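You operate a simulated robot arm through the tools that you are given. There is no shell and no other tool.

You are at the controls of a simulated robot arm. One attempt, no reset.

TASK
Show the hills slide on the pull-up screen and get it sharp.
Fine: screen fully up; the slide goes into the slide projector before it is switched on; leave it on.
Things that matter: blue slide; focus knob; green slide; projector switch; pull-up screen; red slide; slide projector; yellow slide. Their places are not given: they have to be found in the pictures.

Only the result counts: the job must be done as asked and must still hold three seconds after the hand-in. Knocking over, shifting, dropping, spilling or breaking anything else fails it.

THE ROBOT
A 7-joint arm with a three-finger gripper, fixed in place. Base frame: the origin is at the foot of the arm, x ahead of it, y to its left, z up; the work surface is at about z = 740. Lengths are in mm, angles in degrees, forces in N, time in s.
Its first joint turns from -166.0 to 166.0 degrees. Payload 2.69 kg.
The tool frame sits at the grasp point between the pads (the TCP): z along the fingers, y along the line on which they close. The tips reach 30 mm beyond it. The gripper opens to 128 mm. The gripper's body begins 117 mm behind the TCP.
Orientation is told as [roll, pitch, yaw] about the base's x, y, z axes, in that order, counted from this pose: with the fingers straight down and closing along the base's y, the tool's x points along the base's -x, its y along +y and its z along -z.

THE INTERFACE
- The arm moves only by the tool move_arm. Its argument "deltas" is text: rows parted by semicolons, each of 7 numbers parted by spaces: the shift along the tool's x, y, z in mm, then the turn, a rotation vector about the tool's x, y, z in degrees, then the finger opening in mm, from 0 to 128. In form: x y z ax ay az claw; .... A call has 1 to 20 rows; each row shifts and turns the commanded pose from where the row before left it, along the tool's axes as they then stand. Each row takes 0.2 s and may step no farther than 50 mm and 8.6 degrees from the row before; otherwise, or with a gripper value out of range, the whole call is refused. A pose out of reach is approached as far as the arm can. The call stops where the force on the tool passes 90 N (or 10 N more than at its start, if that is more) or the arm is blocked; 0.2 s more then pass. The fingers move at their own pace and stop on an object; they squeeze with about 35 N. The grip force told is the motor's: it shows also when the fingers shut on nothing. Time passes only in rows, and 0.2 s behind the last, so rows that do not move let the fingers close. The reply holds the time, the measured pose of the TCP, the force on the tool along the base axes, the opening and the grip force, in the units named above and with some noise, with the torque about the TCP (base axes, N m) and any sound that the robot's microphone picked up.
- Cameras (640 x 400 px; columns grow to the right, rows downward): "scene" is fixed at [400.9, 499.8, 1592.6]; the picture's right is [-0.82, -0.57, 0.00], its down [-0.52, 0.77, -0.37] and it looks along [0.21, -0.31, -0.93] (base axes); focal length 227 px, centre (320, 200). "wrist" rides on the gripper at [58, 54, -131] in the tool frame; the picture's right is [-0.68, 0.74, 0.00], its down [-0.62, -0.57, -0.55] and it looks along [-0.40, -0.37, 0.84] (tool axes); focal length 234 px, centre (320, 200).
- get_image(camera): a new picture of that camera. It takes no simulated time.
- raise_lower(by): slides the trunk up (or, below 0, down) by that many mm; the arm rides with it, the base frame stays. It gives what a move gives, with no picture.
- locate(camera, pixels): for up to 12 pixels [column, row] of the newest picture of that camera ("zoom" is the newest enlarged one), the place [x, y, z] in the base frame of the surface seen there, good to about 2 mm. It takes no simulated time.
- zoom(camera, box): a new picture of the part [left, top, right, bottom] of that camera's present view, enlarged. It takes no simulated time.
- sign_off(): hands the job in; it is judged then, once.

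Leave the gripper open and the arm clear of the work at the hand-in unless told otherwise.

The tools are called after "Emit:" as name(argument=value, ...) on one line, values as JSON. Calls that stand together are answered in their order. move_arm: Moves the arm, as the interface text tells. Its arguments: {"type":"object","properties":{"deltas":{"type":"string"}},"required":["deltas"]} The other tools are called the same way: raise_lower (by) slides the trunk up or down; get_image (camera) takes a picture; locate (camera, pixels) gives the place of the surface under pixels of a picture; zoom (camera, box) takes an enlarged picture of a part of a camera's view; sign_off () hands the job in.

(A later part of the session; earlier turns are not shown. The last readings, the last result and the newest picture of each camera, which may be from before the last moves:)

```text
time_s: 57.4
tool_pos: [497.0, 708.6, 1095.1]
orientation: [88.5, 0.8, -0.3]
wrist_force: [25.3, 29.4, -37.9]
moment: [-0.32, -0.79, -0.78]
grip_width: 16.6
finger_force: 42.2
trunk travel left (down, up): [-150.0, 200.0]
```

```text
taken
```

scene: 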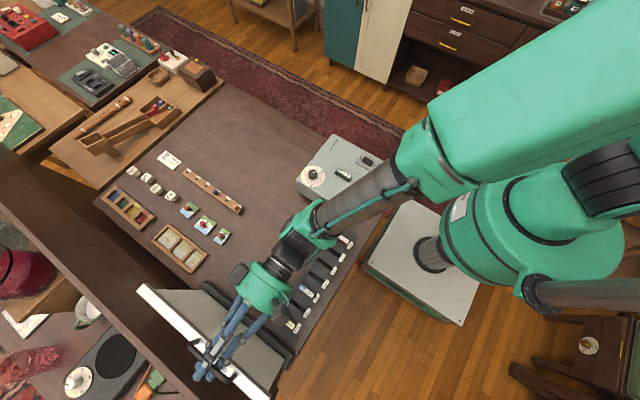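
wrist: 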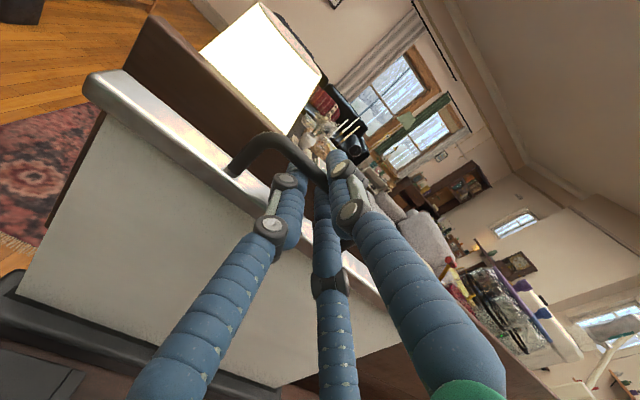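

I measure the slat height, and trim the lateral loads (+25 N x, +29 N y) before releasing.

Emit:
locate(camera="wrist", pixels=[[150, 110], [180, 135], [130, 95], [205, 165], [265, 140], [250, 150]])

Emit:
move_arm(deltas="-1.5 -1 1.5 0 0 0 5; 0 0 0 0 0 0 5; 0 0 0 0 0 0 5")

```text
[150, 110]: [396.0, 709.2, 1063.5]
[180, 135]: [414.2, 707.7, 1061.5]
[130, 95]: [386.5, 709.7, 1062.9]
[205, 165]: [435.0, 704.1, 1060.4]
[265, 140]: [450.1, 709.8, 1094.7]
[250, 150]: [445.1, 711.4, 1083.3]
```

```text
time_s: 58.2
tool_pos: [497.6, 708.8, 1094.8]
orientation: [88.5, 0.7, -0.2]
wrist_force: [9.7, -0.3, -38.5]
moment: [-0.25, -0.81, -0.14]
grip_width: 16.7
finger_force: 42.5
trunk travel left (down, up): [-150.0, 200.0]
```

Slat is at z≈1063. The upward pull is still 38 N; I ease it by 2 mm to see whether it is just the end stop or a spring.

Emit:
move_arm(deltas="-0.7 -2 0 0 0 0 5; 0 0 0 0 0 0 5; 0 0 0 0 0 0 5")

```text
time_s: 59.0
tool_pos: [497.3, 708.3, 1094.3]
orientation: [88.7, 0.7, -0.2]
wrist_force: [-3.0, -4.6, -32.8]
moment: [-0.19, -0.75, 0.31]
grip_width: 16.5
finger_force: 42.3
trunk travel left (down, up): [-150.0, 200.0]
```

Emit:
move_arm(deltas="0 -2 0 0 0 0 5; 0 -2 0 0 0 0 5; 0 -2 0 0 0 0 5; 0 0 0 0 0 0 5; 0 0 0 0 0 0 5")

```text
time_s: 60.2
tool_pos: [497.4, 709.4, 1093.7]
orientation: [88.9, 0.5, -0.2]
wrist_force: [-7.0, 8.6, 2.1]
moment: [0.02, -0.44, 0.87]
grip_width: 16.7
finger_force: 41.8
trunk travel left (down, up): [-150.0, 200.0]
```

The load is gone and the bar is still at the top. I release by opening the fingers gently, without moving, and watch the slat.

Emit:
move_arm(deltas="0 0 0 0 0 0 22; 0 0 0 0 0 0 30; 0 0 0 0 0 0 36; 0 0 0 0 0 0 36")

Emit:
get_image(camera="wrist")

Emit:
locate(camera="wrist", pixels=[[150, 110], [180, 135], [130, 95], [205, 165], [265, 140], [300, 165]])

```text
time_s: 61.2
tool_pos: [496.6, 706.7, 1091.3]
orientation: [88.8, 0.5, -0.1]
wrist_force: [-0.6, -0.5, 0.9]
moment: [-0.02, -0.02, -0.03]
grip_width: 36.1
finger_force: 0.0
trunk travel left (down, up): [-150.0, 200.0]
```

```text
taken
```

wrist: 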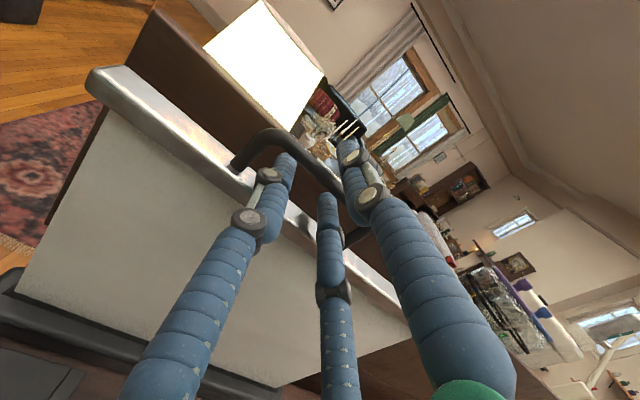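

```text
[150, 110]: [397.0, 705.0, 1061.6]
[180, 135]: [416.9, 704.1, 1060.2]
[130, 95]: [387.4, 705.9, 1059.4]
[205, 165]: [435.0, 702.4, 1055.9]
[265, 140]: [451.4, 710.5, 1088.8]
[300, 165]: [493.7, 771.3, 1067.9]
```

Slat at about z≈1061. I wait 2 s in place (fingers still under the bar as a safety) and re-measure for sinking.

Emit:
move_arm(deltas="0 0 0 0 0 0 36; 0 0 0 0 0 0 36; 0 0 0 0 0 0 36; 0 0 0 0 0 0 36; 0 0 0 0 0 0 36; 0 0 0 0 0 0 36; 0 0 0 0 0 0 36; 0 0 0 0 0 0 36; 0 0 0 0 0 0 36; 0 0 0 0 0 0 36")

Emit:
get_image(camera="wrist")

Emit:
locate(camera="wrist", pixels=[[150, 110], [180, 135], [130, 95], [140, 95], [265, 140], [170, 115]])

```text
time_s: 63.4
tool_pos: [497.7, 706.8, 1090.7]
orientation: [88.8, 0.6, -0.2]
wrist_force: [-0.2, -0.1, -0.5]
moment: [0.0, 0.03, 0.02]
grip_width: 36.0
finger_force: 0.0
trunk travel left (down, up): [-150.0, 200.0]
```

```text
taken
```

wrist: 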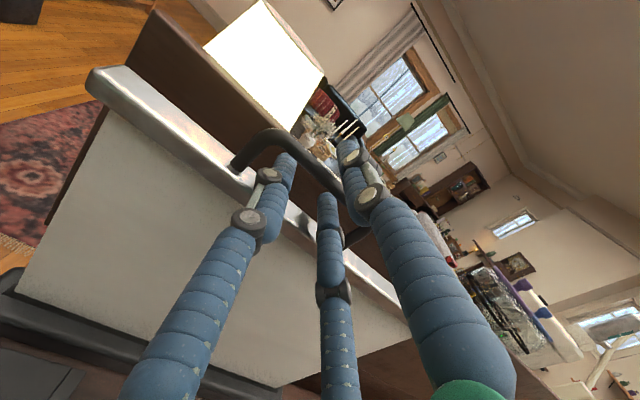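

```text
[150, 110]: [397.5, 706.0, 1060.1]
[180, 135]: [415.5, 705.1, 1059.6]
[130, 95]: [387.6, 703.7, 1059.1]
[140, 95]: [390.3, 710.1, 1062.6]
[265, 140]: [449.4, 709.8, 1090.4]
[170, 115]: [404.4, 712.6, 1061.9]
```

The screen stays put (slat z≈1062): it holds at the top. To make sure it's at the very end, I nudge the bar up from below with the open fingers, without gripping.

Emit:
move_arm(deltas="0 3 0 0 0 0 36; 0 2 0 0 0 0 36; 0 2 0 0 0 0 36; 0 0 0 0 0 0 36")

```text
time_s: 64.4
tool_pos: [497.7, 706.6, 1096.6]
orientation: [88.8, 0.6, -0.3]
wrist_force: [0.5, -0.6, -1.9]
moment: [-0.01, -0.04, 0.0]
grip_width: 36.4
finger_force: 0.4
trunk travel left (down, up): [-150.0, 200.0]
```

Emit:
move_arm(deltas="0 1 0 0 0 0 36; 0 1 0 0 0 0 36; 0 1 0 0 0 0 36; 0 0 0 0 0 0 36")

```text
time_s: 65.4
tool_pos: [497.4, 709.1, 1099.7]
orientation: [88.7, 0.7, -0.3]
wrist_force: [2.6, -1.7, -10.3]
moment: [-0.06, -0.26, 0.07]
grip_width: 37.3
finger_force: 1.0
trunk travel left (down, up): [-150.0, 200.0]
```

Emit:
move_arm(deltas="0 1.5 0 0 0 0 36; 0 1.5 0 0 0 0 36; 0 0 0 0 0 0 36")

Emit:
get_image(camera="wrist")

Emit:
locate(camera="wrist", pixels=[[150, 110], [140, 100], [130, 90], [170, 120], [265, 140], [190, 135]])

```text
time_s: 66.2
tool_pos: [498.5, 708.0, 1101.7]
orientation: [88.6, 0.8, -0.3]
wrist_force: [10.0, -5.2, -28.7]
moment: [-0.24, -0.77, 0.1]
grip_width: 39.4
finger_force: 2.9
trunk travel left (down, up): [-150.0, 200.0]
```

```text
taken
```

wrist: 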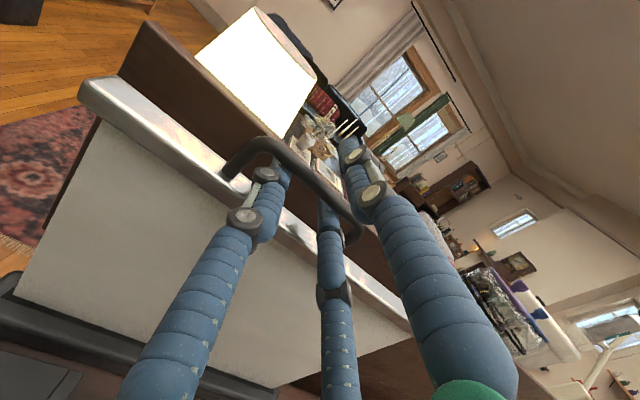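

```text
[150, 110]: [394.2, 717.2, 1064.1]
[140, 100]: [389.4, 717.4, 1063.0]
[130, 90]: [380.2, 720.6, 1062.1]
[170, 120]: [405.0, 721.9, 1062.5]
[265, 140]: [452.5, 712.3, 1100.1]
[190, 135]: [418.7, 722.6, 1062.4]
```

The slat is at z≈1063 against the stop with 29 N. I lower the fingers 12 mm off the bar and retreat straight back toward −y.

Emit:
move_arm(deltas="0 -4 0 0 0 0 36; 0 -4 0 0 0 0 36; 0 -4 0 0 0 0 36; 0 0 0 0 0 0 36; 0 0 -15 0 0 0 36; 0 0 -25 0 0 0 36; 0 0 -40 0 0 0 36; 0 0 -40 0 0 0 36; 0 0 0 0 0 0 36")

Emit:
get_image(camera="wrist")

Emit:
get_image(camera="scene")

```text
time_s: 68.2
tool_pos: [496.2, 585.9, 1096.1]
orientation: [88.8, 0.6, -0.2]
wrist_force: [0.5, -0.5, 0.6]
moment: [-0.01, 0.0, 0.02]
grip_width: 35.9
finger_force: 0.0
trunk travel left (down, up): [-150.0, 200.0]
```

```text
taken
```

wrist: 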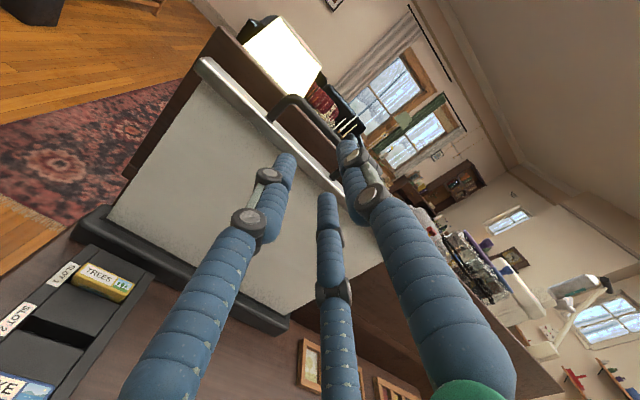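

```text
taken
```

scene: 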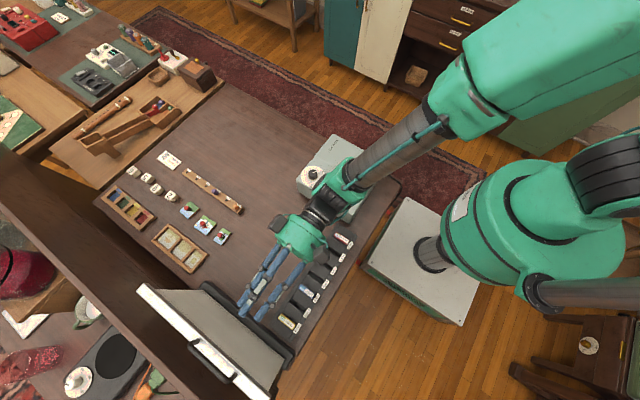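

I'm clear of the handle. I check the slat height again from both views.

Emit:
locate(camera="wrist", pixels=[[225, 80], [240, 95], [215, 70], [255, 110], [300, 105], [170, 140]])

Emit:
locate(camera="scene", pixels=[[160, 305], [180, 325], [250, 380], [230, 330], [220, 360], [200, 310]])

```text
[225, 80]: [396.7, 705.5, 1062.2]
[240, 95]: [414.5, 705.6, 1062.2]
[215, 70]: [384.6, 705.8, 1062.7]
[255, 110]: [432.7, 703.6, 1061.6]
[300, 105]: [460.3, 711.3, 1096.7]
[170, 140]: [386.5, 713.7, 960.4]
```

```text
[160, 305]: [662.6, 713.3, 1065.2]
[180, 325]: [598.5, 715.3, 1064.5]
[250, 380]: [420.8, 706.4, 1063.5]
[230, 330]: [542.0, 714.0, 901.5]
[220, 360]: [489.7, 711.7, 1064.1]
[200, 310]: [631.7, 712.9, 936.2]
```

The screen is fully up (slat z≈1063) and stays. Now I rotate the tool back to vertical (11 rows of +8.07° about tool x) here, away from everything.

Emit:
move_arm(deltas="0 0 0 8.07 0 0 30; 0 0 0 8.07 0 0 30; 0 0 0 8.07 0 0 30; 0 0 0 8.07 0 0 30; 0 0 0 8.07 0 0 30; 0 0 0 8.07 0 0 30; 0 0 0 8.07 0 0 30; 0 0 0 8.07 0 0 30; 0 0 0 8.07 0 0 30; 0 0 0 8.07 0 0 30; 0 0 0 8.07 0 0 30; 0 0 0 0 0 0 30")

Emit:
get_image(camera="scene")

```text
time_s: 70.8
tool_pos: [496.6, 590.0, 1094.1]
orientation: [0.0, 0.7, -0.4]
wrist_force: [-0.1, 0.4, -0.1]
moment: [-0.07, 0.0, 0.0]
grip_width: 29.8
finger_force: 0.1
trunk travel left (down, up): [-150.0, 200.0]
```

```text
taken
```

scene: 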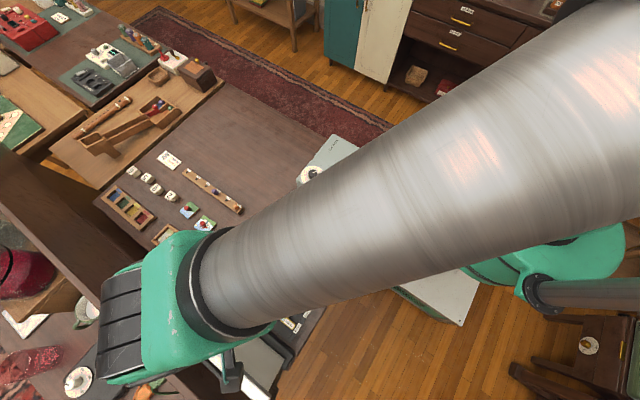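

The tool is vertical. I travel to above the switch, about (520, 42, 1000), closing the fingers.

Emit:
move_arm(deltas="-1.95 -45.7 7.8 0 -0.7 0 0; -1.95 -45.7 7.8 0 0 -0.3 0; -1.95 -45.7 7.8 0 0 0 0; -1.95 -45.7 7.8 0 0 0 0; -1.95 -45.7 7.8 0 0 0 0; -1.95 -45.7 7.8 0 0 0 0; -1.95 -45.7 7.8 0 0 0 0; -1.95 -45.7 7.8 0 0 0 0; -1.95 -45.7 7.8 0 0 0 0; -1.95 -45.7 7.8 0 0 0 0; -1.95 -45.7 7.8 0 0 0 0; -1.95 -45.7 7.8 0 0 0 0; 0 0 0 0 0 0 0; 0 0 0 0 0 0 0")

Emit:
get_image(camera="wrist")

Emit:
get_image(camera="scene")

```text
time_s: 73.8
tool_pos: [520.4, 38.8, 1001.9]
orientation: [0.1, -0.1, 0.1]
wrist_force: [-0.1, 0.2, 0.0]
moment: [-0.03, -0.04, 0.01]
grip_width: 2.1
finger_force: 30.8
trunk travel left (down, up): [-150.0, 200.0]
```

```text
taken
```

wrist: 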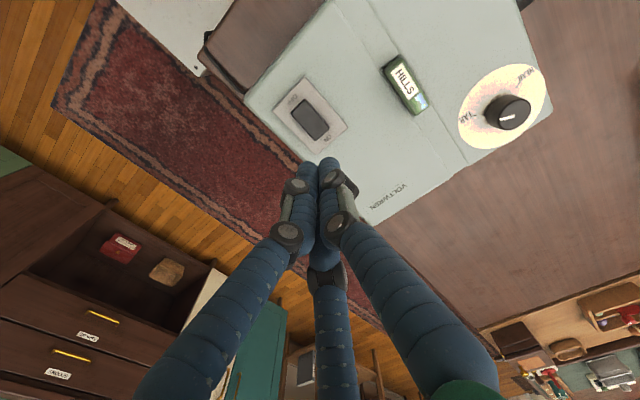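

```text
taken
```

scene: 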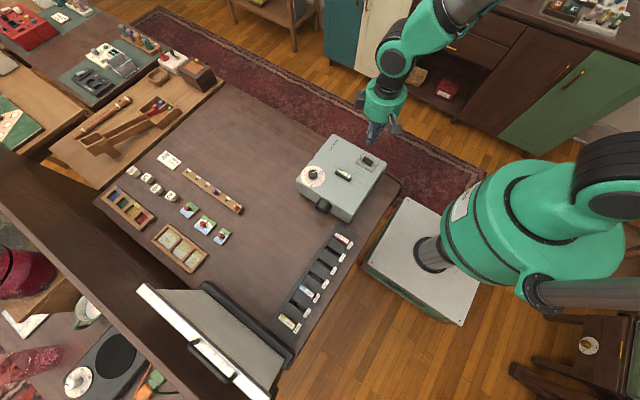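

I zoom on the switch in the wrist view (around (308,118)) to see which side is ON and measure it.

Emit:
zoom(camera="wrist", box=[265, 70, 355, 160])

Emit:
zoom(camera="scene", box=[345, 140, 395, 190])

```text
4.44 times, centred on (310, 115) of wrist
```

zoom: 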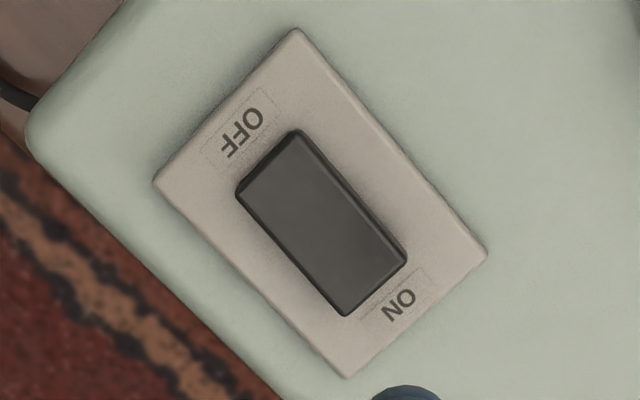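

```text
8.00 times, centred on (370, 165) of scene
```

zoom: 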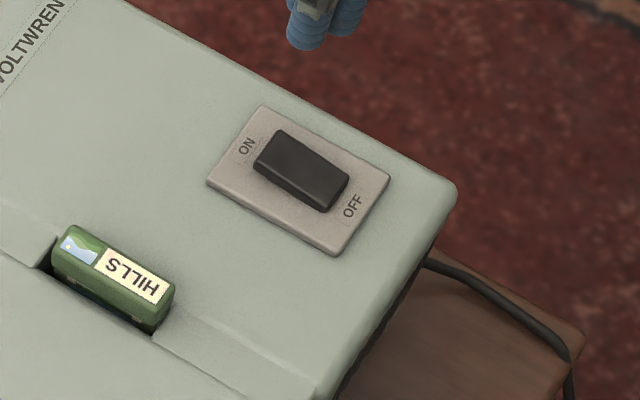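

Emit:
locate(camera="zoom", pixels=[[275, 145], [265, 165], [300, 160], [335, 180], [325, 200], [290, 175], [350, 180], [260, 110], [385, 180], [335, 250], [210, 180], [320, 180]])

Emit:
locate(camera="wrist", pixels=[[300, 105], [308, 118], [318, 131], [298, 108], [320, 135], [312, 138]])

```text
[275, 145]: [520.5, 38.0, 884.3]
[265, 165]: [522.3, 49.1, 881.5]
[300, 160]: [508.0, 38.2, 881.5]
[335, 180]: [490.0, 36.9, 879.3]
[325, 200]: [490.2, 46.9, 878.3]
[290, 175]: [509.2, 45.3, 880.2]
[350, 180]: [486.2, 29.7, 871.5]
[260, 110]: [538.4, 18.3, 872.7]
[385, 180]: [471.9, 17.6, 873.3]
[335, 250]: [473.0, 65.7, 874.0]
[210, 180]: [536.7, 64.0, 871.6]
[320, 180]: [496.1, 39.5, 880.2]
```

```text
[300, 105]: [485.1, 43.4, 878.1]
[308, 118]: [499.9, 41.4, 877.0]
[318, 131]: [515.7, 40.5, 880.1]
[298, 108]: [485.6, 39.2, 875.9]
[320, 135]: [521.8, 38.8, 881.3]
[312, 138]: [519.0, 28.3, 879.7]
```

The ON end (x≈520, z≈883) stands high, the OFF end low: it is off now. I press the ON end at (520, 38.5). First I descend to z≈914.

Emit:
move_arm(deltas="0 0 40 0 0 0 0; 0 0 35 0 0 0 0; 0 0 12 0 0 0 0; 0 0 0 0 0 0 0")

Emit:
zoom(camera="scene", box=[335, 130, 395, 190])

Emit:
zoom(camera="wrist", box=[250, 90, 370, 210])

```text
time_s: 74.8
tool_pos: [520.6, 39.9, 914.7]
orientation: [0.0, -0.1, 0.1]
wrist_force: [1.0, -0.2, -0.6]
moment: [0.01, 0.0, 0.01]
grip_width: 2.1
finger_force: 31.1
trunk travel left (down, up): [-150.0, 200.0]
```

```text
6.67 times, centred on (365, 160) of scene
```

zoom: 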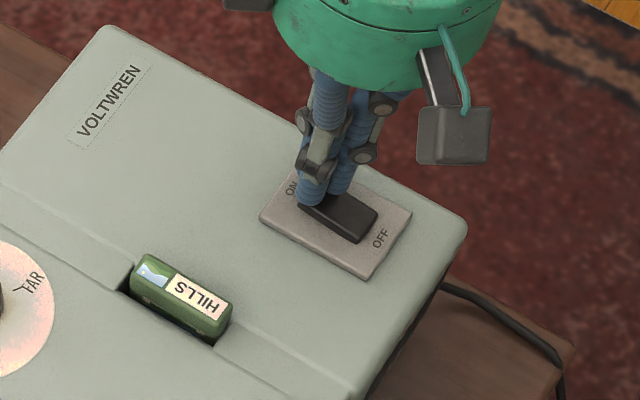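

```text
3.33 times, centred on (310, 150) of wrist
```

zoom: 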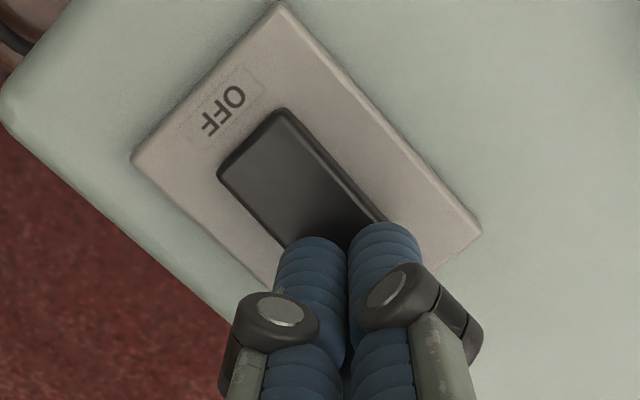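

The closed tips are over the ON end. I press down in small steps, watching for a click.

Emit:
move_arm(deltas="0 0 2 0 0 0 0; 0 0 2 0 0 0 0; 0 0 1.5 0 0 0 0; 0 0 1.5 0 0 0 0; 0 0 1.5 0 0 0 0; 0 0 0 0 0 0 0")

```text
time_s: 76.2
tool_pos: [521.1, 38.7, 904.9]
orientation: [0.0, -0.2, 0.1]
wrist_force: [3.2, -1.6, 7.3]
moment: [-0.11, 0.0, 0.01]
grip_width: 2.0
finger_force: 31.2
trunk travel left (down, up): [-150.0, 200.0]
heard: click
```

A click was heard. I lift off and look at the switch and the screen.

Emit:
move_arm(deltas="0 0 -10 0 0 0 0; 0 0 -40 0 0 0 0; 0 0 -45 0 0 0 0; 0 0 0 0 0 0 0")

Emit:
get_image(camera="scene")

Emit:
zoom(camera="scene", box=[285, 120, 400, 225])

Emit:
zoom(camera="scene", box=[130, 270, 300, 400])

```text
time_s: 77.2
tool_pos: [519.4, 39.8, 1000.3]
orientation: [0.0, -0.1, 0.1]
wrist_force: [0.0, 1.2, -0.4]
moment: [0.02, -0.07, -0.01]
grip_width: 2.1
finger_force: 32.2
trunk travel left (down, up): [-150.0, 200.0]
```

```text
taken
```

scene: 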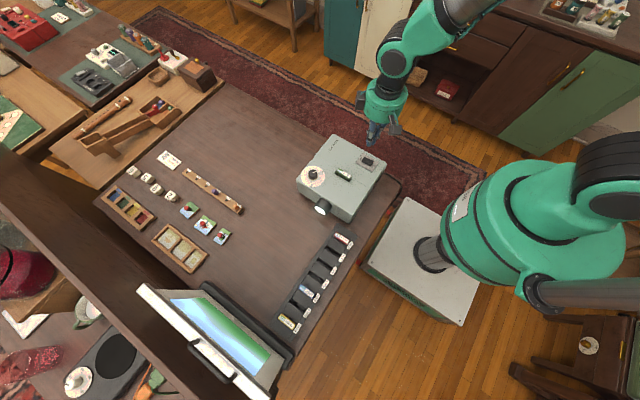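

```text
3.81 times, centred on (342, 172) of scene
```

zoom: 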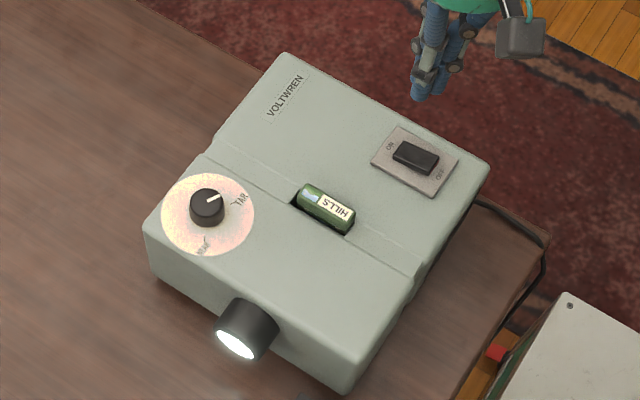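

```text
3.08 times, centred on (215, 335) of scene
```

zoom: 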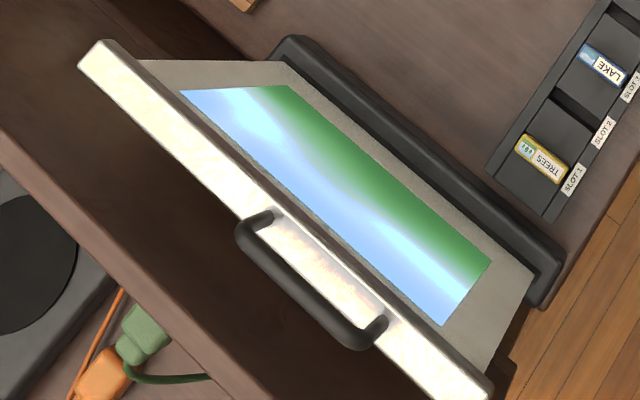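

The projector is on, and a blurry hills picture is on the screen. Now the focus knob: I zoom on its dial.

Emit:
zoom(camera="scene", box=[295, 155, 335, 195])

Emit:
locate(camera="zoom", pixels=[[280, 170], [310, 160], [265, 190], [300, 230], [340, 175], [330, 160], [290, 245], [335, 215], [250, 180], [400, 200], [290, 300], [200, 150]])

```text
10.00 times, centred on (315, 175) of scene
```

zoom: 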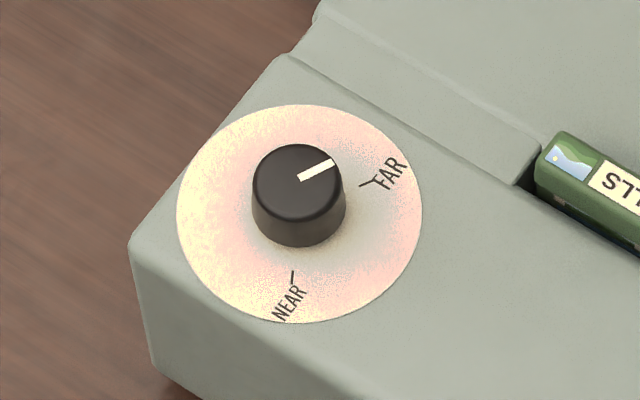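

```text
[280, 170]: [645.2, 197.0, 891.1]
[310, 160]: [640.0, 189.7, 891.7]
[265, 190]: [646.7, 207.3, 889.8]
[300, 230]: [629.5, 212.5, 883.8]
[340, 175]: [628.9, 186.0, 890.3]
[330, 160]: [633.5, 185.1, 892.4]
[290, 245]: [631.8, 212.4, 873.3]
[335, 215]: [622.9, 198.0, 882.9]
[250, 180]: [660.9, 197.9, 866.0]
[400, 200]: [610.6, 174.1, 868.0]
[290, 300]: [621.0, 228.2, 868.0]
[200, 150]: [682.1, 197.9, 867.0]
```

Knob: ~31 mm diameter, top z≈891, centre ≈(637.5,197.5); the pointer sits just at/past FAR, NEAR is on the other side. I move above it, opening to 60 mm, and look with the wrist camera.

Emit:
move_arm(deltas="-29.5 39.4 0 0 0 0 20; -29.5 39.4 0 0 0 0 40; -29.5 39.4 0 0 0 0 60; -29.5 39.4 0 0 0 0 60; 0 0 0 0 0 0 60; 0 0 0 0 0 0 60")

Emit:
get_image(camera="wrist")

Emit:
zoom(camera="wrist", box=[250, 60, 390, 200])

```text
time_s: 78.6
tool_pos: [637.5, 198.0, 999.5]
orientation: [0.0, -0.1, 0.0]
wrist_force: [-0.2, -0.9, -0.4]
moment: [0.01, 0.01, 0.02]
grip_width: 59.9
finger_force: 0.0
trunk travel left (down, up): [-150.0, 200.0]
```

```text
taken
```

wrist: 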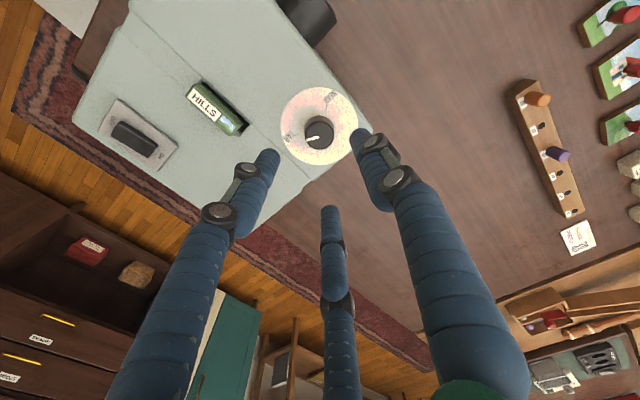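

```text
2.86 times, centred on (320, 130) of wrist
```

zoom: 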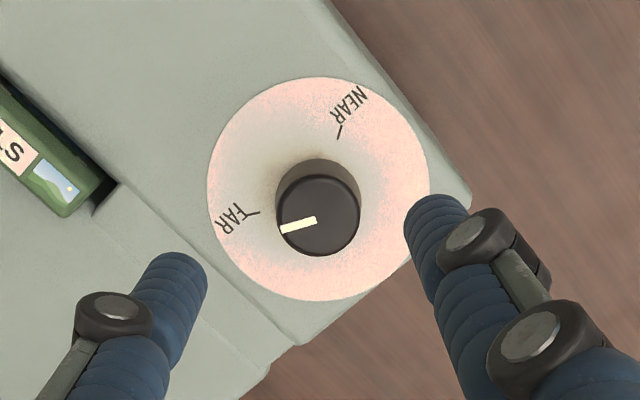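

Emit:
zoom(camera="wrist", box=[290, 100, 350, 160])

Emit:
locate(camera="zoom", pixels=[[225, 240], [402, 240], [315, 160], [315, 318], [315, 240], [235, 255], [300, 230], [255, 180], [375, 180], [255, 300], [375, 300], [180, 200]])

```text
6.67 times, centred on (320, 130) of wrist
```

zoom: 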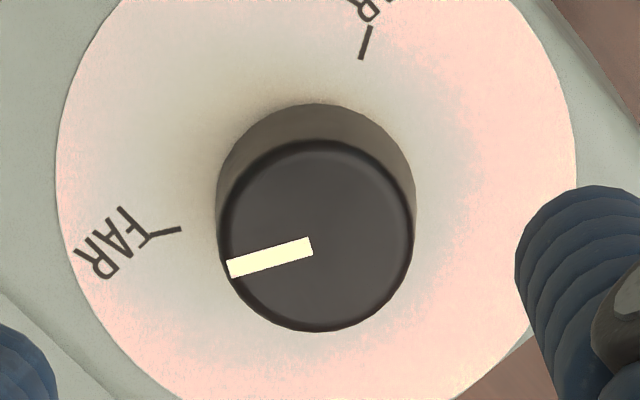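

```text
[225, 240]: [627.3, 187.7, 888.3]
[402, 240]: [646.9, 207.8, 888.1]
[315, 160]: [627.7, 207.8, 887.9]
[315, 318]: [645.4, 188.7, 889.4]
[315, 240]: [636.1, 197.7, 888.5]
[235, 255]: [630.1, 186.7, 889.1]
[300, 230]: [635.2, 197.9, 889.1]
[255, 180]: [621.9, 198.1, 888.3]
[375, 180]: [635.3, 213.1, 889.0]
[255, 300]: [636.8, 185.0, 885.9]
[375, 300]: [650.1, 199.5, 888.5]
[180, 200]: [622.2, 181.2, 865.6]
```

Knob centre ≈ (636.5, 198.3), top z≈889. The pointer is at the FAR end; clockwise (seen from above) leads toward NEAR. I descend around the knob to z≈900.

Emit:
move_arm(deltas="1 0.3 40 0 0 0 60; 0 0 35 0 0 0 60; 0 0 15 0 0 0 60; 0 0 8 0 0 0 60; 0 0 0 0 0 0 60")

Emit:
zoom(camera="wrist", box=[240, 80, 400, 240])

Emit:
zoom(camera="scene", box=[280, 130, 360, 210])

```text
time_s: 79.8
tool_pos: [637.8, 198.4, 902.5]
orientation: [-0.1, -0.1, 0.1]
wrist_force: [0.7, -0.2, 0.3]
moment: [0.03, 0.02, 0.0]
grip_width: 59.9
finger_force: 0.1
trunk travel left (down, up): [-150.0, 200.0]
```

```text
2.50 times, centred on (320, 160) of wrist
```

zoom: 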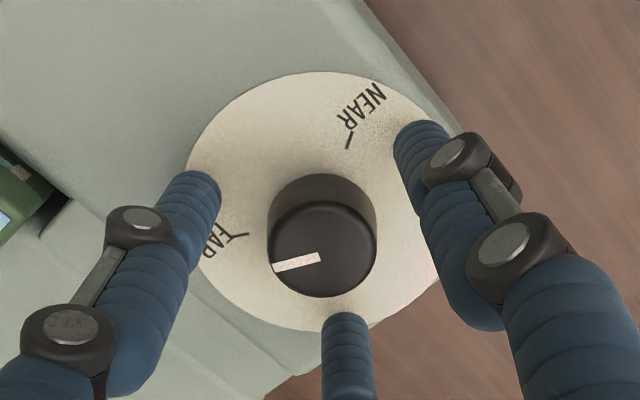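

```text
5.00 times, centred on (320, 170) of scene
```

zoom: 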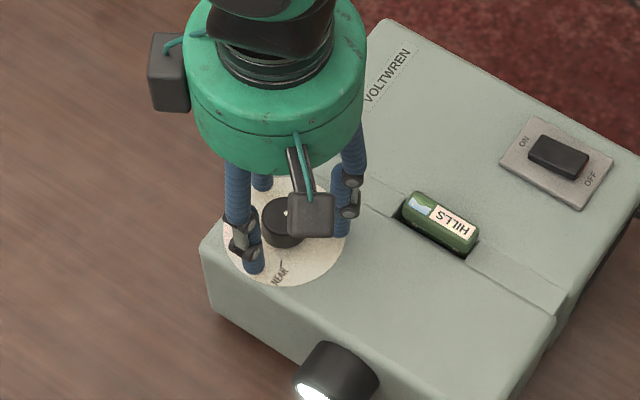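

Well centred. I go 4 mm lower and close on the knob.

Emit:
move_arm(deltas="0.8 0 4 0 0 0 60; 0 0 0 0 0 0 45; 0 0 0 0 0 0 36; 0 0 0 0 0 0 25; 0 0 0 0 0 0 15; 0 0 0 0 0 0 15")

Emit:
zoom(camera="wrist", box=[240, 80, 400, 240])

Emit:
zoom(camera="scene", box=[130, 270, 300, 400])

```text
time_s: 81.2
tool_pos: [638.3, 197.9, 898.0]
orientation: [0.0, -0.2, 0.1]
wrist_force: [15.7, -2.8, -5.1]
moment: [0.1, -0.6, -0.01]
grip_width: 32.7
finger_force: 44.6
trunk travel left (down, up): [-150.0, 200.0]
```

```text
2.50 times, centred on (320, 160) of wrist
```

zoom: 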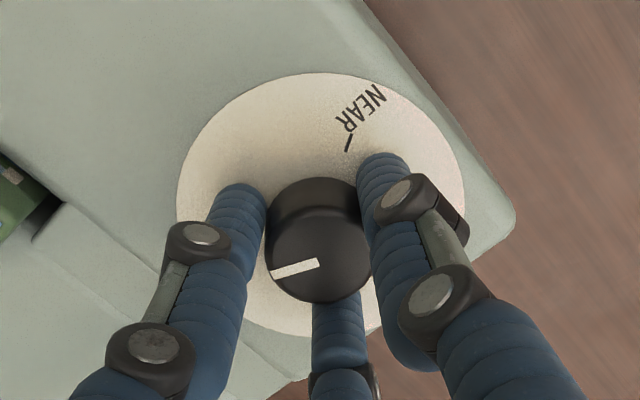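

```text
3.08 times, centred on (215, 335) of scene
```

zoom: 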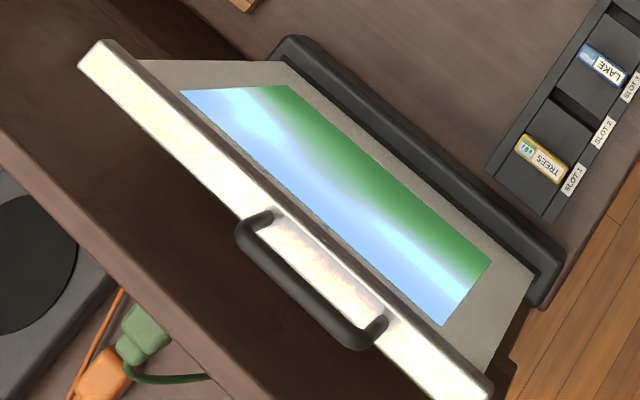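

Gripped the knob (32.7 mm). There's +16 N in x, so I trim +1.5 mm x, then turn 16° clockwise (toward NEAR) and look at the picture.

Emit:
move_arm(deltas="-1.5 0.2 0 0 0 0 15; 0 0 0 0 0 0 15; 0 0 0 0 0 4 15; 0 0 0 0 0 4 15; 0 0 0 0 0 4 15; 0 0 0 0 0 4 15; 0 0 0 0 0 0 15")

Emit:
zoom(camera="scene", box=[130, 270, 300, 400])

Emit:
zoom(camera="wrist", box=[240, 80, 400, 240])

```text
time_s: 82.8
tool_pos: [637.5, 198.2, 898.8]
orientation: [0.0, -0.1, -15.9]
wrist_force: [7.8, 13.0, 2.5]
moment: [0.48, -0.3, 0.54]
grip_width: 33.0
finger_force: 44.9
trunk travel left (down, up): [-150.0, 200.0]
```

```text
3.08 times, centred on (215, 335) of scene
```

zoom: 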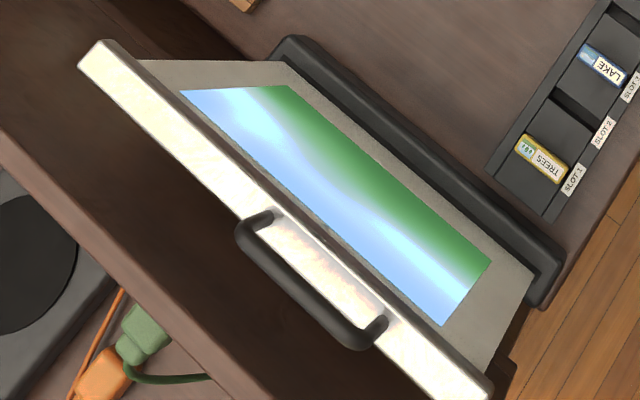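

```text
2.50 times, centred on (320, 160) of wrist
```

zoom: 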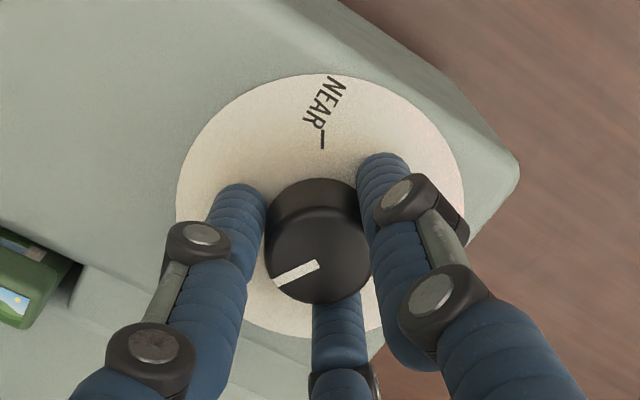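

The pointer turned relative to the fingers: they slipped, since the knob is at its stop in this direction. So the travel goes the other way round (the long arc). I turn counter-clockwise 24° and look.

Emit:
move_arm(deltas="0 0 0 0 0 -6 15; 0 0 0 0 0 -6 15; 0 0 0 0 0 -6 15; 0 0 0 0 0 -6 15; 0 0 0 0 0 0 15")

Emit:
zoom(camera="scene", box=[130, 270, 300, 400])

Emit:
zoom(camera="wrist", box=[240, 80, 400, 240])

```text
time_s: 84.0
tool_pos: [636.6, 198.9, 898.8]
orientation: [0.1, -0.2, 8.1]
wrist_force: [3.8, 17.6, 7.1]
moment: [0.55, -0.02, 0.02]
grip_width: 33.1
finger_force: 45.3
trunk travel left (down, up): [-150.0, 200.0]
```

```text
3.08 times, centred on (215, 335) of scene
```

zoom: 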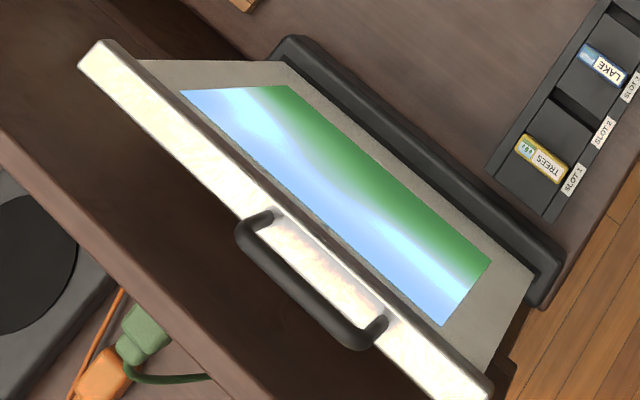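

```text
2.50 times, centred on (320, 160) of wrist
```

zoom: 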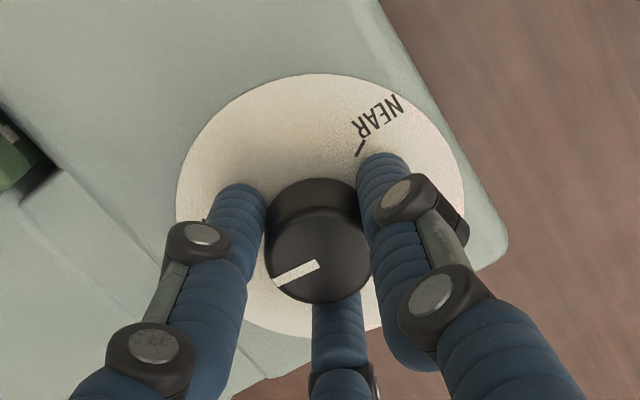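

Now the knob follows (pointer fixed relative to the fingers). The picture hardly changed yet. I trim +1.5 mm y and turn another 24° counter-clockwise.

Emit:
move_arm(deltas="-0.3 1.5 0 0 0 0 15; 0 0 0 0 0 -6 15; 0 0 0 0 0 -6 15; 0 0 0 0 0 -6 15; 0 0 0 0 0 -6 15; 0 0 0 0 0 0 15")

Emit:
zoom(camera="scene", box=[130, 270, 300, 400])

Emit:
zoom(camera="wrist", box=[240, 80, 400, 240])

```text
time_s: 85.4
tool_pos: [637.9, 197.5, 898.1]
orientation: [0.0, -0.1, 32.2]
wrist_force: [6.9, -11.5, 9.2]
moment: [-0.47, -0.16, 0.0]
grip_width: 32.7
finger_force: 44.8
trunk travel left (down, up): [-150.0, 200.0]
```

```text
3.08 times, centred on (215, 335) of scene
```

zoom: 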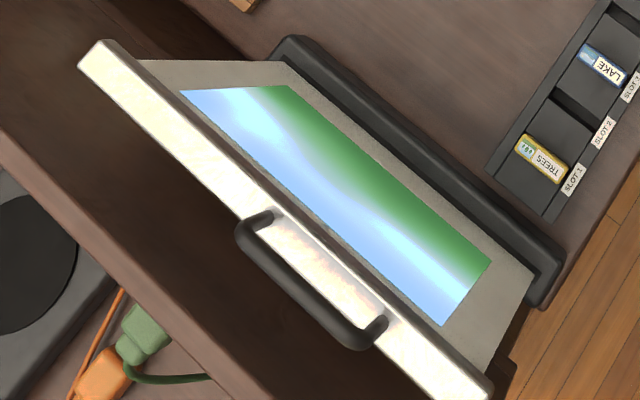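

```text
2.50 times, centred on (320, 160) of wrist
```

zoom: 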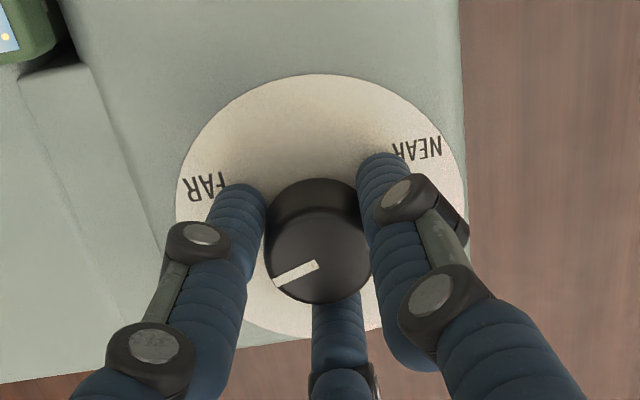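

The knob follows (48° so far). I take a closer zoom of the picture as a reference, and turn another 24°.

Emit:
zoom(camera="scene", box=[170, 290, 270, 385])

Emit:
move_arm(deltas="-0.3 -0.7 0 0 0 0 15; 0 0 0 0 0 -6 15; 0 0 0 0 0 -6 15; 0 0 0 0 0 -6 15; 0 0 0 0 0 -6 15; 0 0 0 0 0 0 15")

Emit:
zoom(camera="scene", box=[170, 290, 270, 385])

Emit:
zoom(camera="wrist", box=[240, 80, 400, 240])

```text
4.21 times, centred on (220, 338) of scene
```

zoom: 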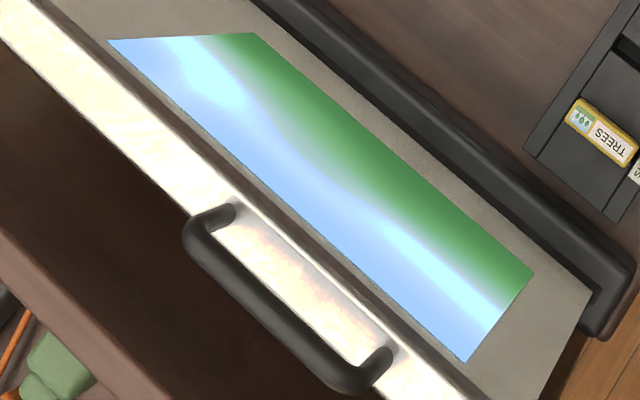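

```text
time_s: 86.8
tool_pos: [637.9, 198.3, 898.7]
orientation: [0.0, -0.1, 56.0]
wrist_force: [-0.8, -13.1, 9.9]
moment: [-0.46, 0.09, 0.03]
grip_width: 32.5
finger_force: 44.7
trunk travel left (down, up): [-150.0, 200.0]
```

```text
4.21 times, centred on (220, 338) of scene
```

zoom: 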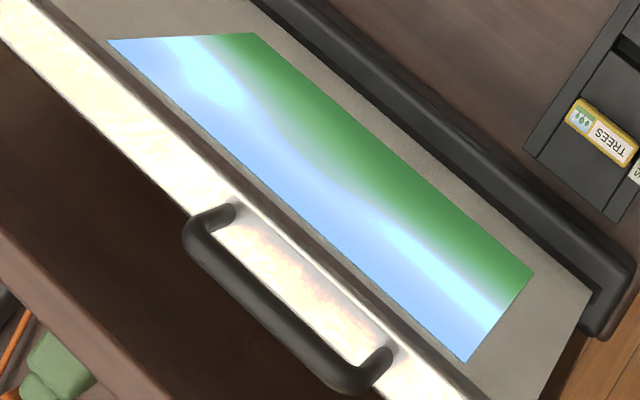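

```text
2.50 times, centred on (320, 160) of wrist
```

zoom: 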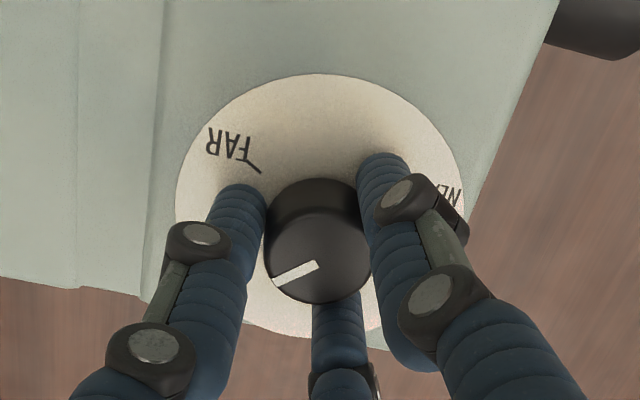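

The edge between hill and sky is getting sharper. I trim the side force and turn another 24°.

Emit:
move_arm(deltas="1.0 -0.6 0 0 0 0 15; 0 0 0 0 0 -6 15; 0 0 0 0 0 -6 15; 0 0 0 0 0 -6 15; 0 0 0 0 0 -6 15; 0 0 0 0 0 0 15")

Emit:
zoom(camera="scene", box=[170, 290, 270, 385])

Emit:
zoom(camera="wrist", box=[240, 80, 400, 240])

```text
time_s: 88.2
tool_pos: [637.8, 198.8, 898.7]
orientation: [-0.1, 0.0, 80.0]
wrist_force: [-6.8, 12.5, 5.4]
moment: [0.46, 0.21, 0.03]
grip_width: 32.7
finger_force: 45.0
trunk travel left (down, up): [-150.0, 200.0]
```

```text
4.21 times, centred on (220, 338) of scene
```

zoom: 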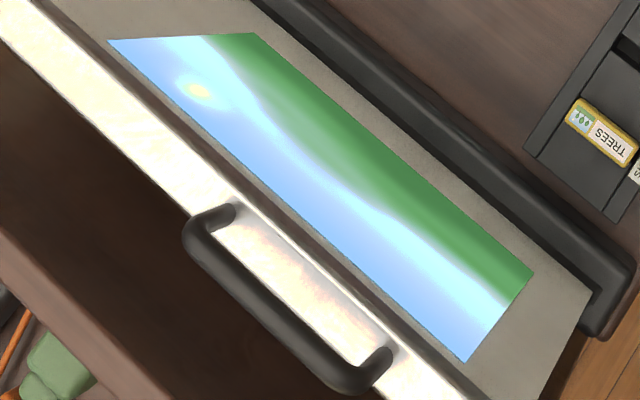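

```text
2.50 times, centred on (320, 160) of wrist
```

zoom: 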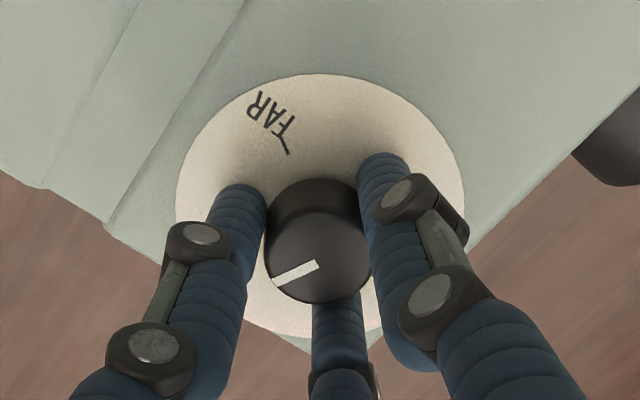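

Much sharper: the sun is now visible. I continue with 12° more.

Emit:
move_arm(deltas="-0.8 -0.4 0 0 0 0 15; 0 0 0 0 0 -6 15; 0 0 0 0 0 -6 15; 0 0 0 0 0 0 15")

Emit:
zoom(camera="scene", box=[170, 290, 270, 385])

Emit:
zoom(camera="wrist", box=[240, 80, 400, 240])

```text
time_s: 89.2
tool_pos: [637.8, 198.4, 897.6]
orientation: [0.0, 0.1, 92.1]
wrist_force: [-11.0, 5.7, 1.2]
moment: [0.22, 0.2, 0.02]
grip_width: 33.0
finger_force: 45.1
trunk travel left (down, up): [-150.0, 200.0]
```

```text
4.21 times, centred on (220, 338) of scene
```

zoom: 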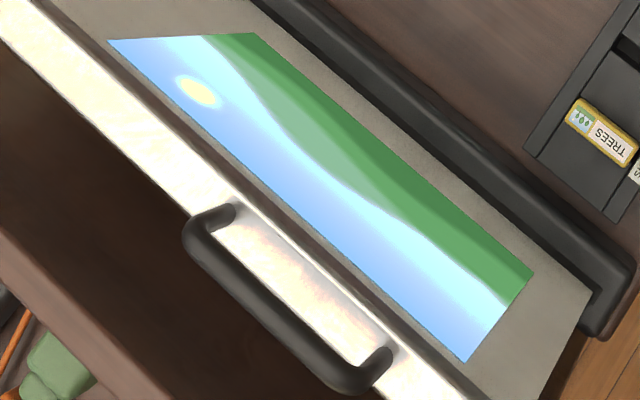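

```text
2.50 times, centred on (320, 160) of wrist
```

zoom: 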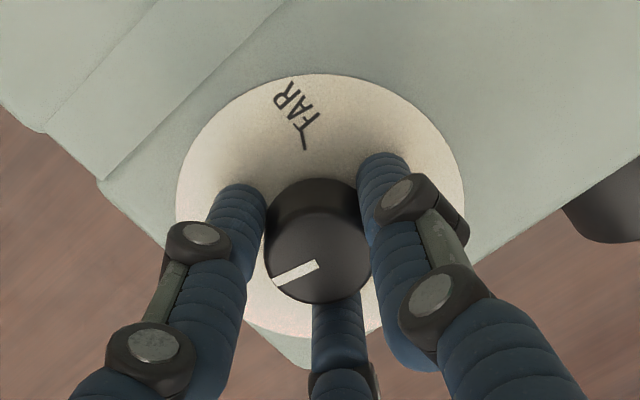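

Sharper again, hill layers appear. I go on with 6° and compare with a tighter zoom.

Emit:
zoom(camera="scene", box=[190, 293, 235, 338])

Emit:
move_arm(deltas="0 0 0 0 0 -3 15; 0 0 0 0 0 -3 15; 0 0 0 0 0 0 15")

Emit:
zoom(camera="scene", box=[190, 293, 235, 338])

```text
8.89 times, centred on (212, 316) of scene
```

zoom: 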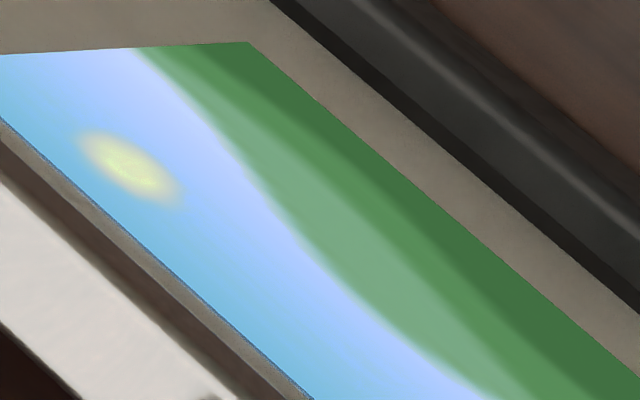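

```text
time_s: 90.0
tool_pos: [636.0, 198.5, 897.6]
orientation: [-0.1, 0.0, 98.1]
wrist_force: [-13.3, 6.9, 0.7]
moment: [0.09, 0.37, 0.02]
grip_width: 33.0
finger_force: 45.2
trunk travel left (down, up): [-150.0, 200.0]
```

```text
8.89 times, centred on (212, 316) of scene
```

zoom: 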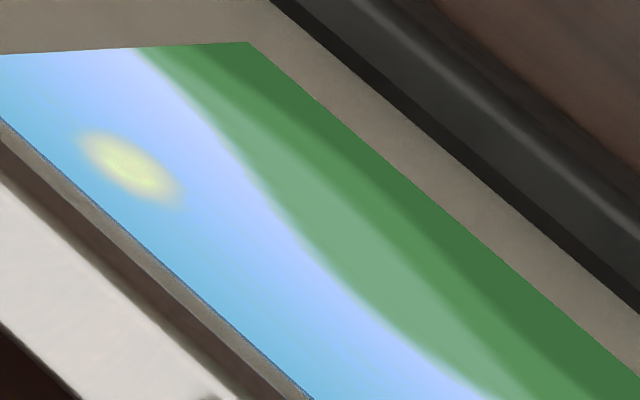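

Little difference between these two. I turn another 6° and compare, checking the pointer as well.

Emit:
move_arm(deltas="0.6 0.8 0 0 0 -3 15; 0 0 0 0 0 -3 15; 0 0 0 0 0 0 15")

Emit:
zoom(camera="scene", box=[190, 293, 235, 338])

Emit:
zoom(camera="wrist", box=[240, 80, 400, 240])

```text
time_s: 90.8
tool_pos: [638.9, 198.4, 897.0]
orientation: [-0.1, 0.0, 104.1]
wrist_force: [-8.8, 11.4, -3.1]
moment: [0.54, 0.12, 0.01]
grip_width: 32.9
finger_force: 45.1
trunk travel left (down, up): [-150.0, 200.0]
```

```text
8.89 times, centred on (212, 316) of scene
```

zoom: 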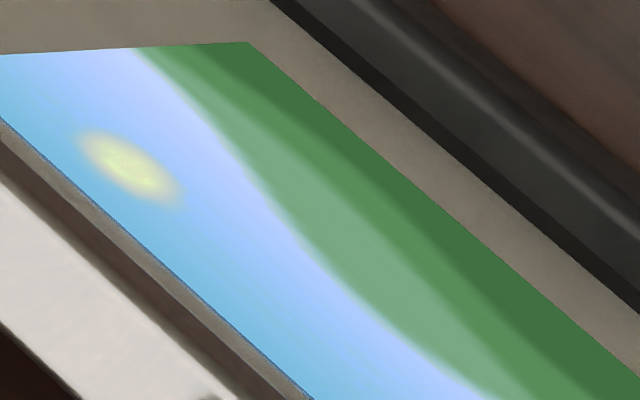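

```text
2.50 times, centred on (320, 160) of wrist
```

zoom: 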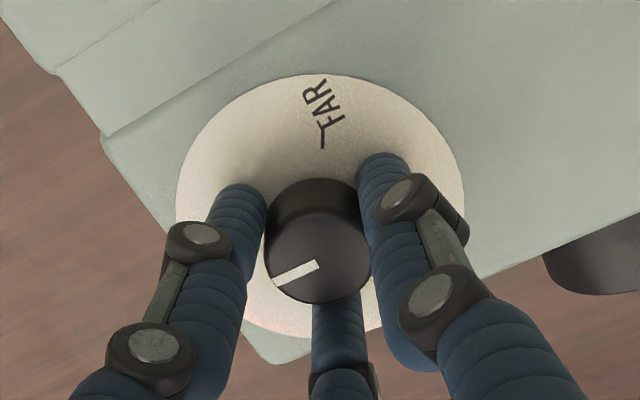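

Looks like the blur changes in levels. I go on 6° more.

Emit:
move_arm(deltas="-0.6 -0.6 0 0 0 -3 15; 0 0 0 0 0 -3 15; 0 0 0 0 0 0 15")

Emit:
zoom(camera="scene", box=[190, 293, 235, 338])

Emit:
zoom(camera="scene", box=[170, 290, 270, 385])

```text
time_s: 91.6
tool_pos: [637.3, 197.6, 898.4]
orientation: [0.0, 0.0, 110.2]
wrist_force: [-10.7, 6.4, -2.4]
moment: [0.1, 0.25, -0.01]
grip_width: 32.8
finger_force: 45.3
trunk travel left (down, up): [-150.0, 200.0]
```

```text
8.89 times, centred on (212, 316) of scene
```

zoom: 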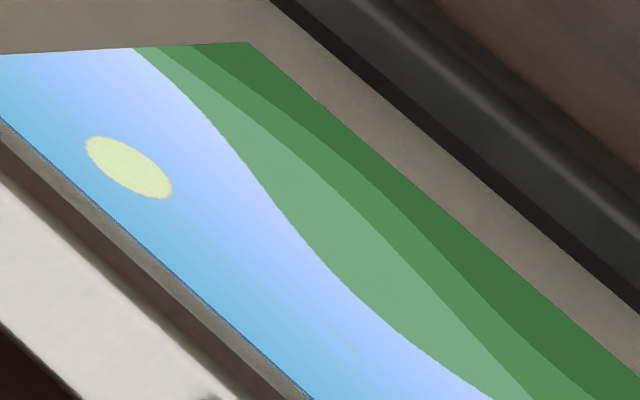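

```text
4.21 times, centred on (220, 338) of scene
```

zoom: 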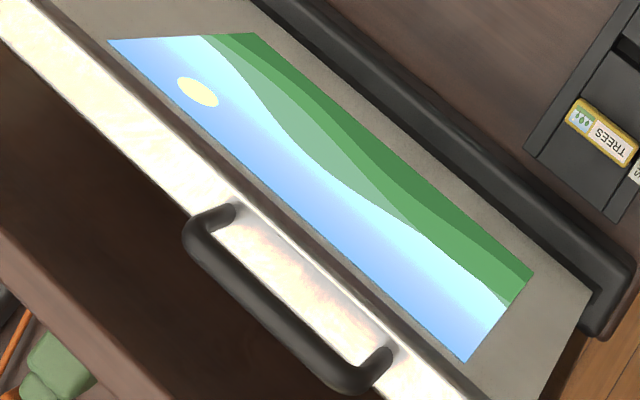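

Crisp now: sharp sun and hill edges at this position (yaw 110°). To centre within the sharp range, I step on 5° at a time to find where it blurs again.

Emit:
move_arm(deltas="0 0 0 0 0 -2.5 15; 0 0 0 0 0 -2.5 15; 0 0 0 0 0 0 15")

Emit:
zoom(camera="scene", box=[190, 293, 235, 338])

```text
time_s: 92.4
tool_pos: [637.9, 198.2, 898.1]
orientation: [0.0, 0.0, 115.1]
wrist_force: [-10.8, 3.7, -6.1]
moment: [0.06, 0.22, 0.01]
grip_width: 32.8
finger_force: 44.8
trunk travel left (down, up): [-150.0, 200.0]
```

```text
8.89 times, centred on (212, 316) of scene
```

zoom: 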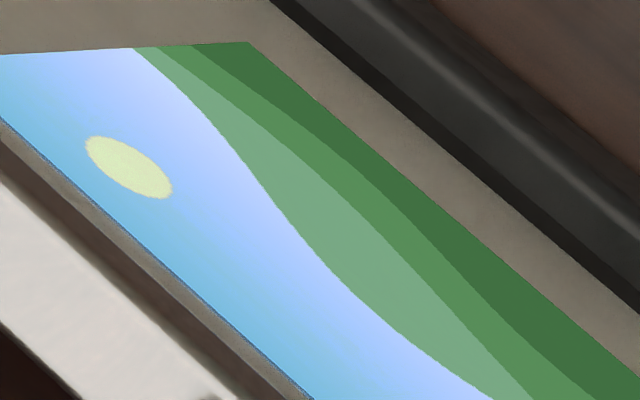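

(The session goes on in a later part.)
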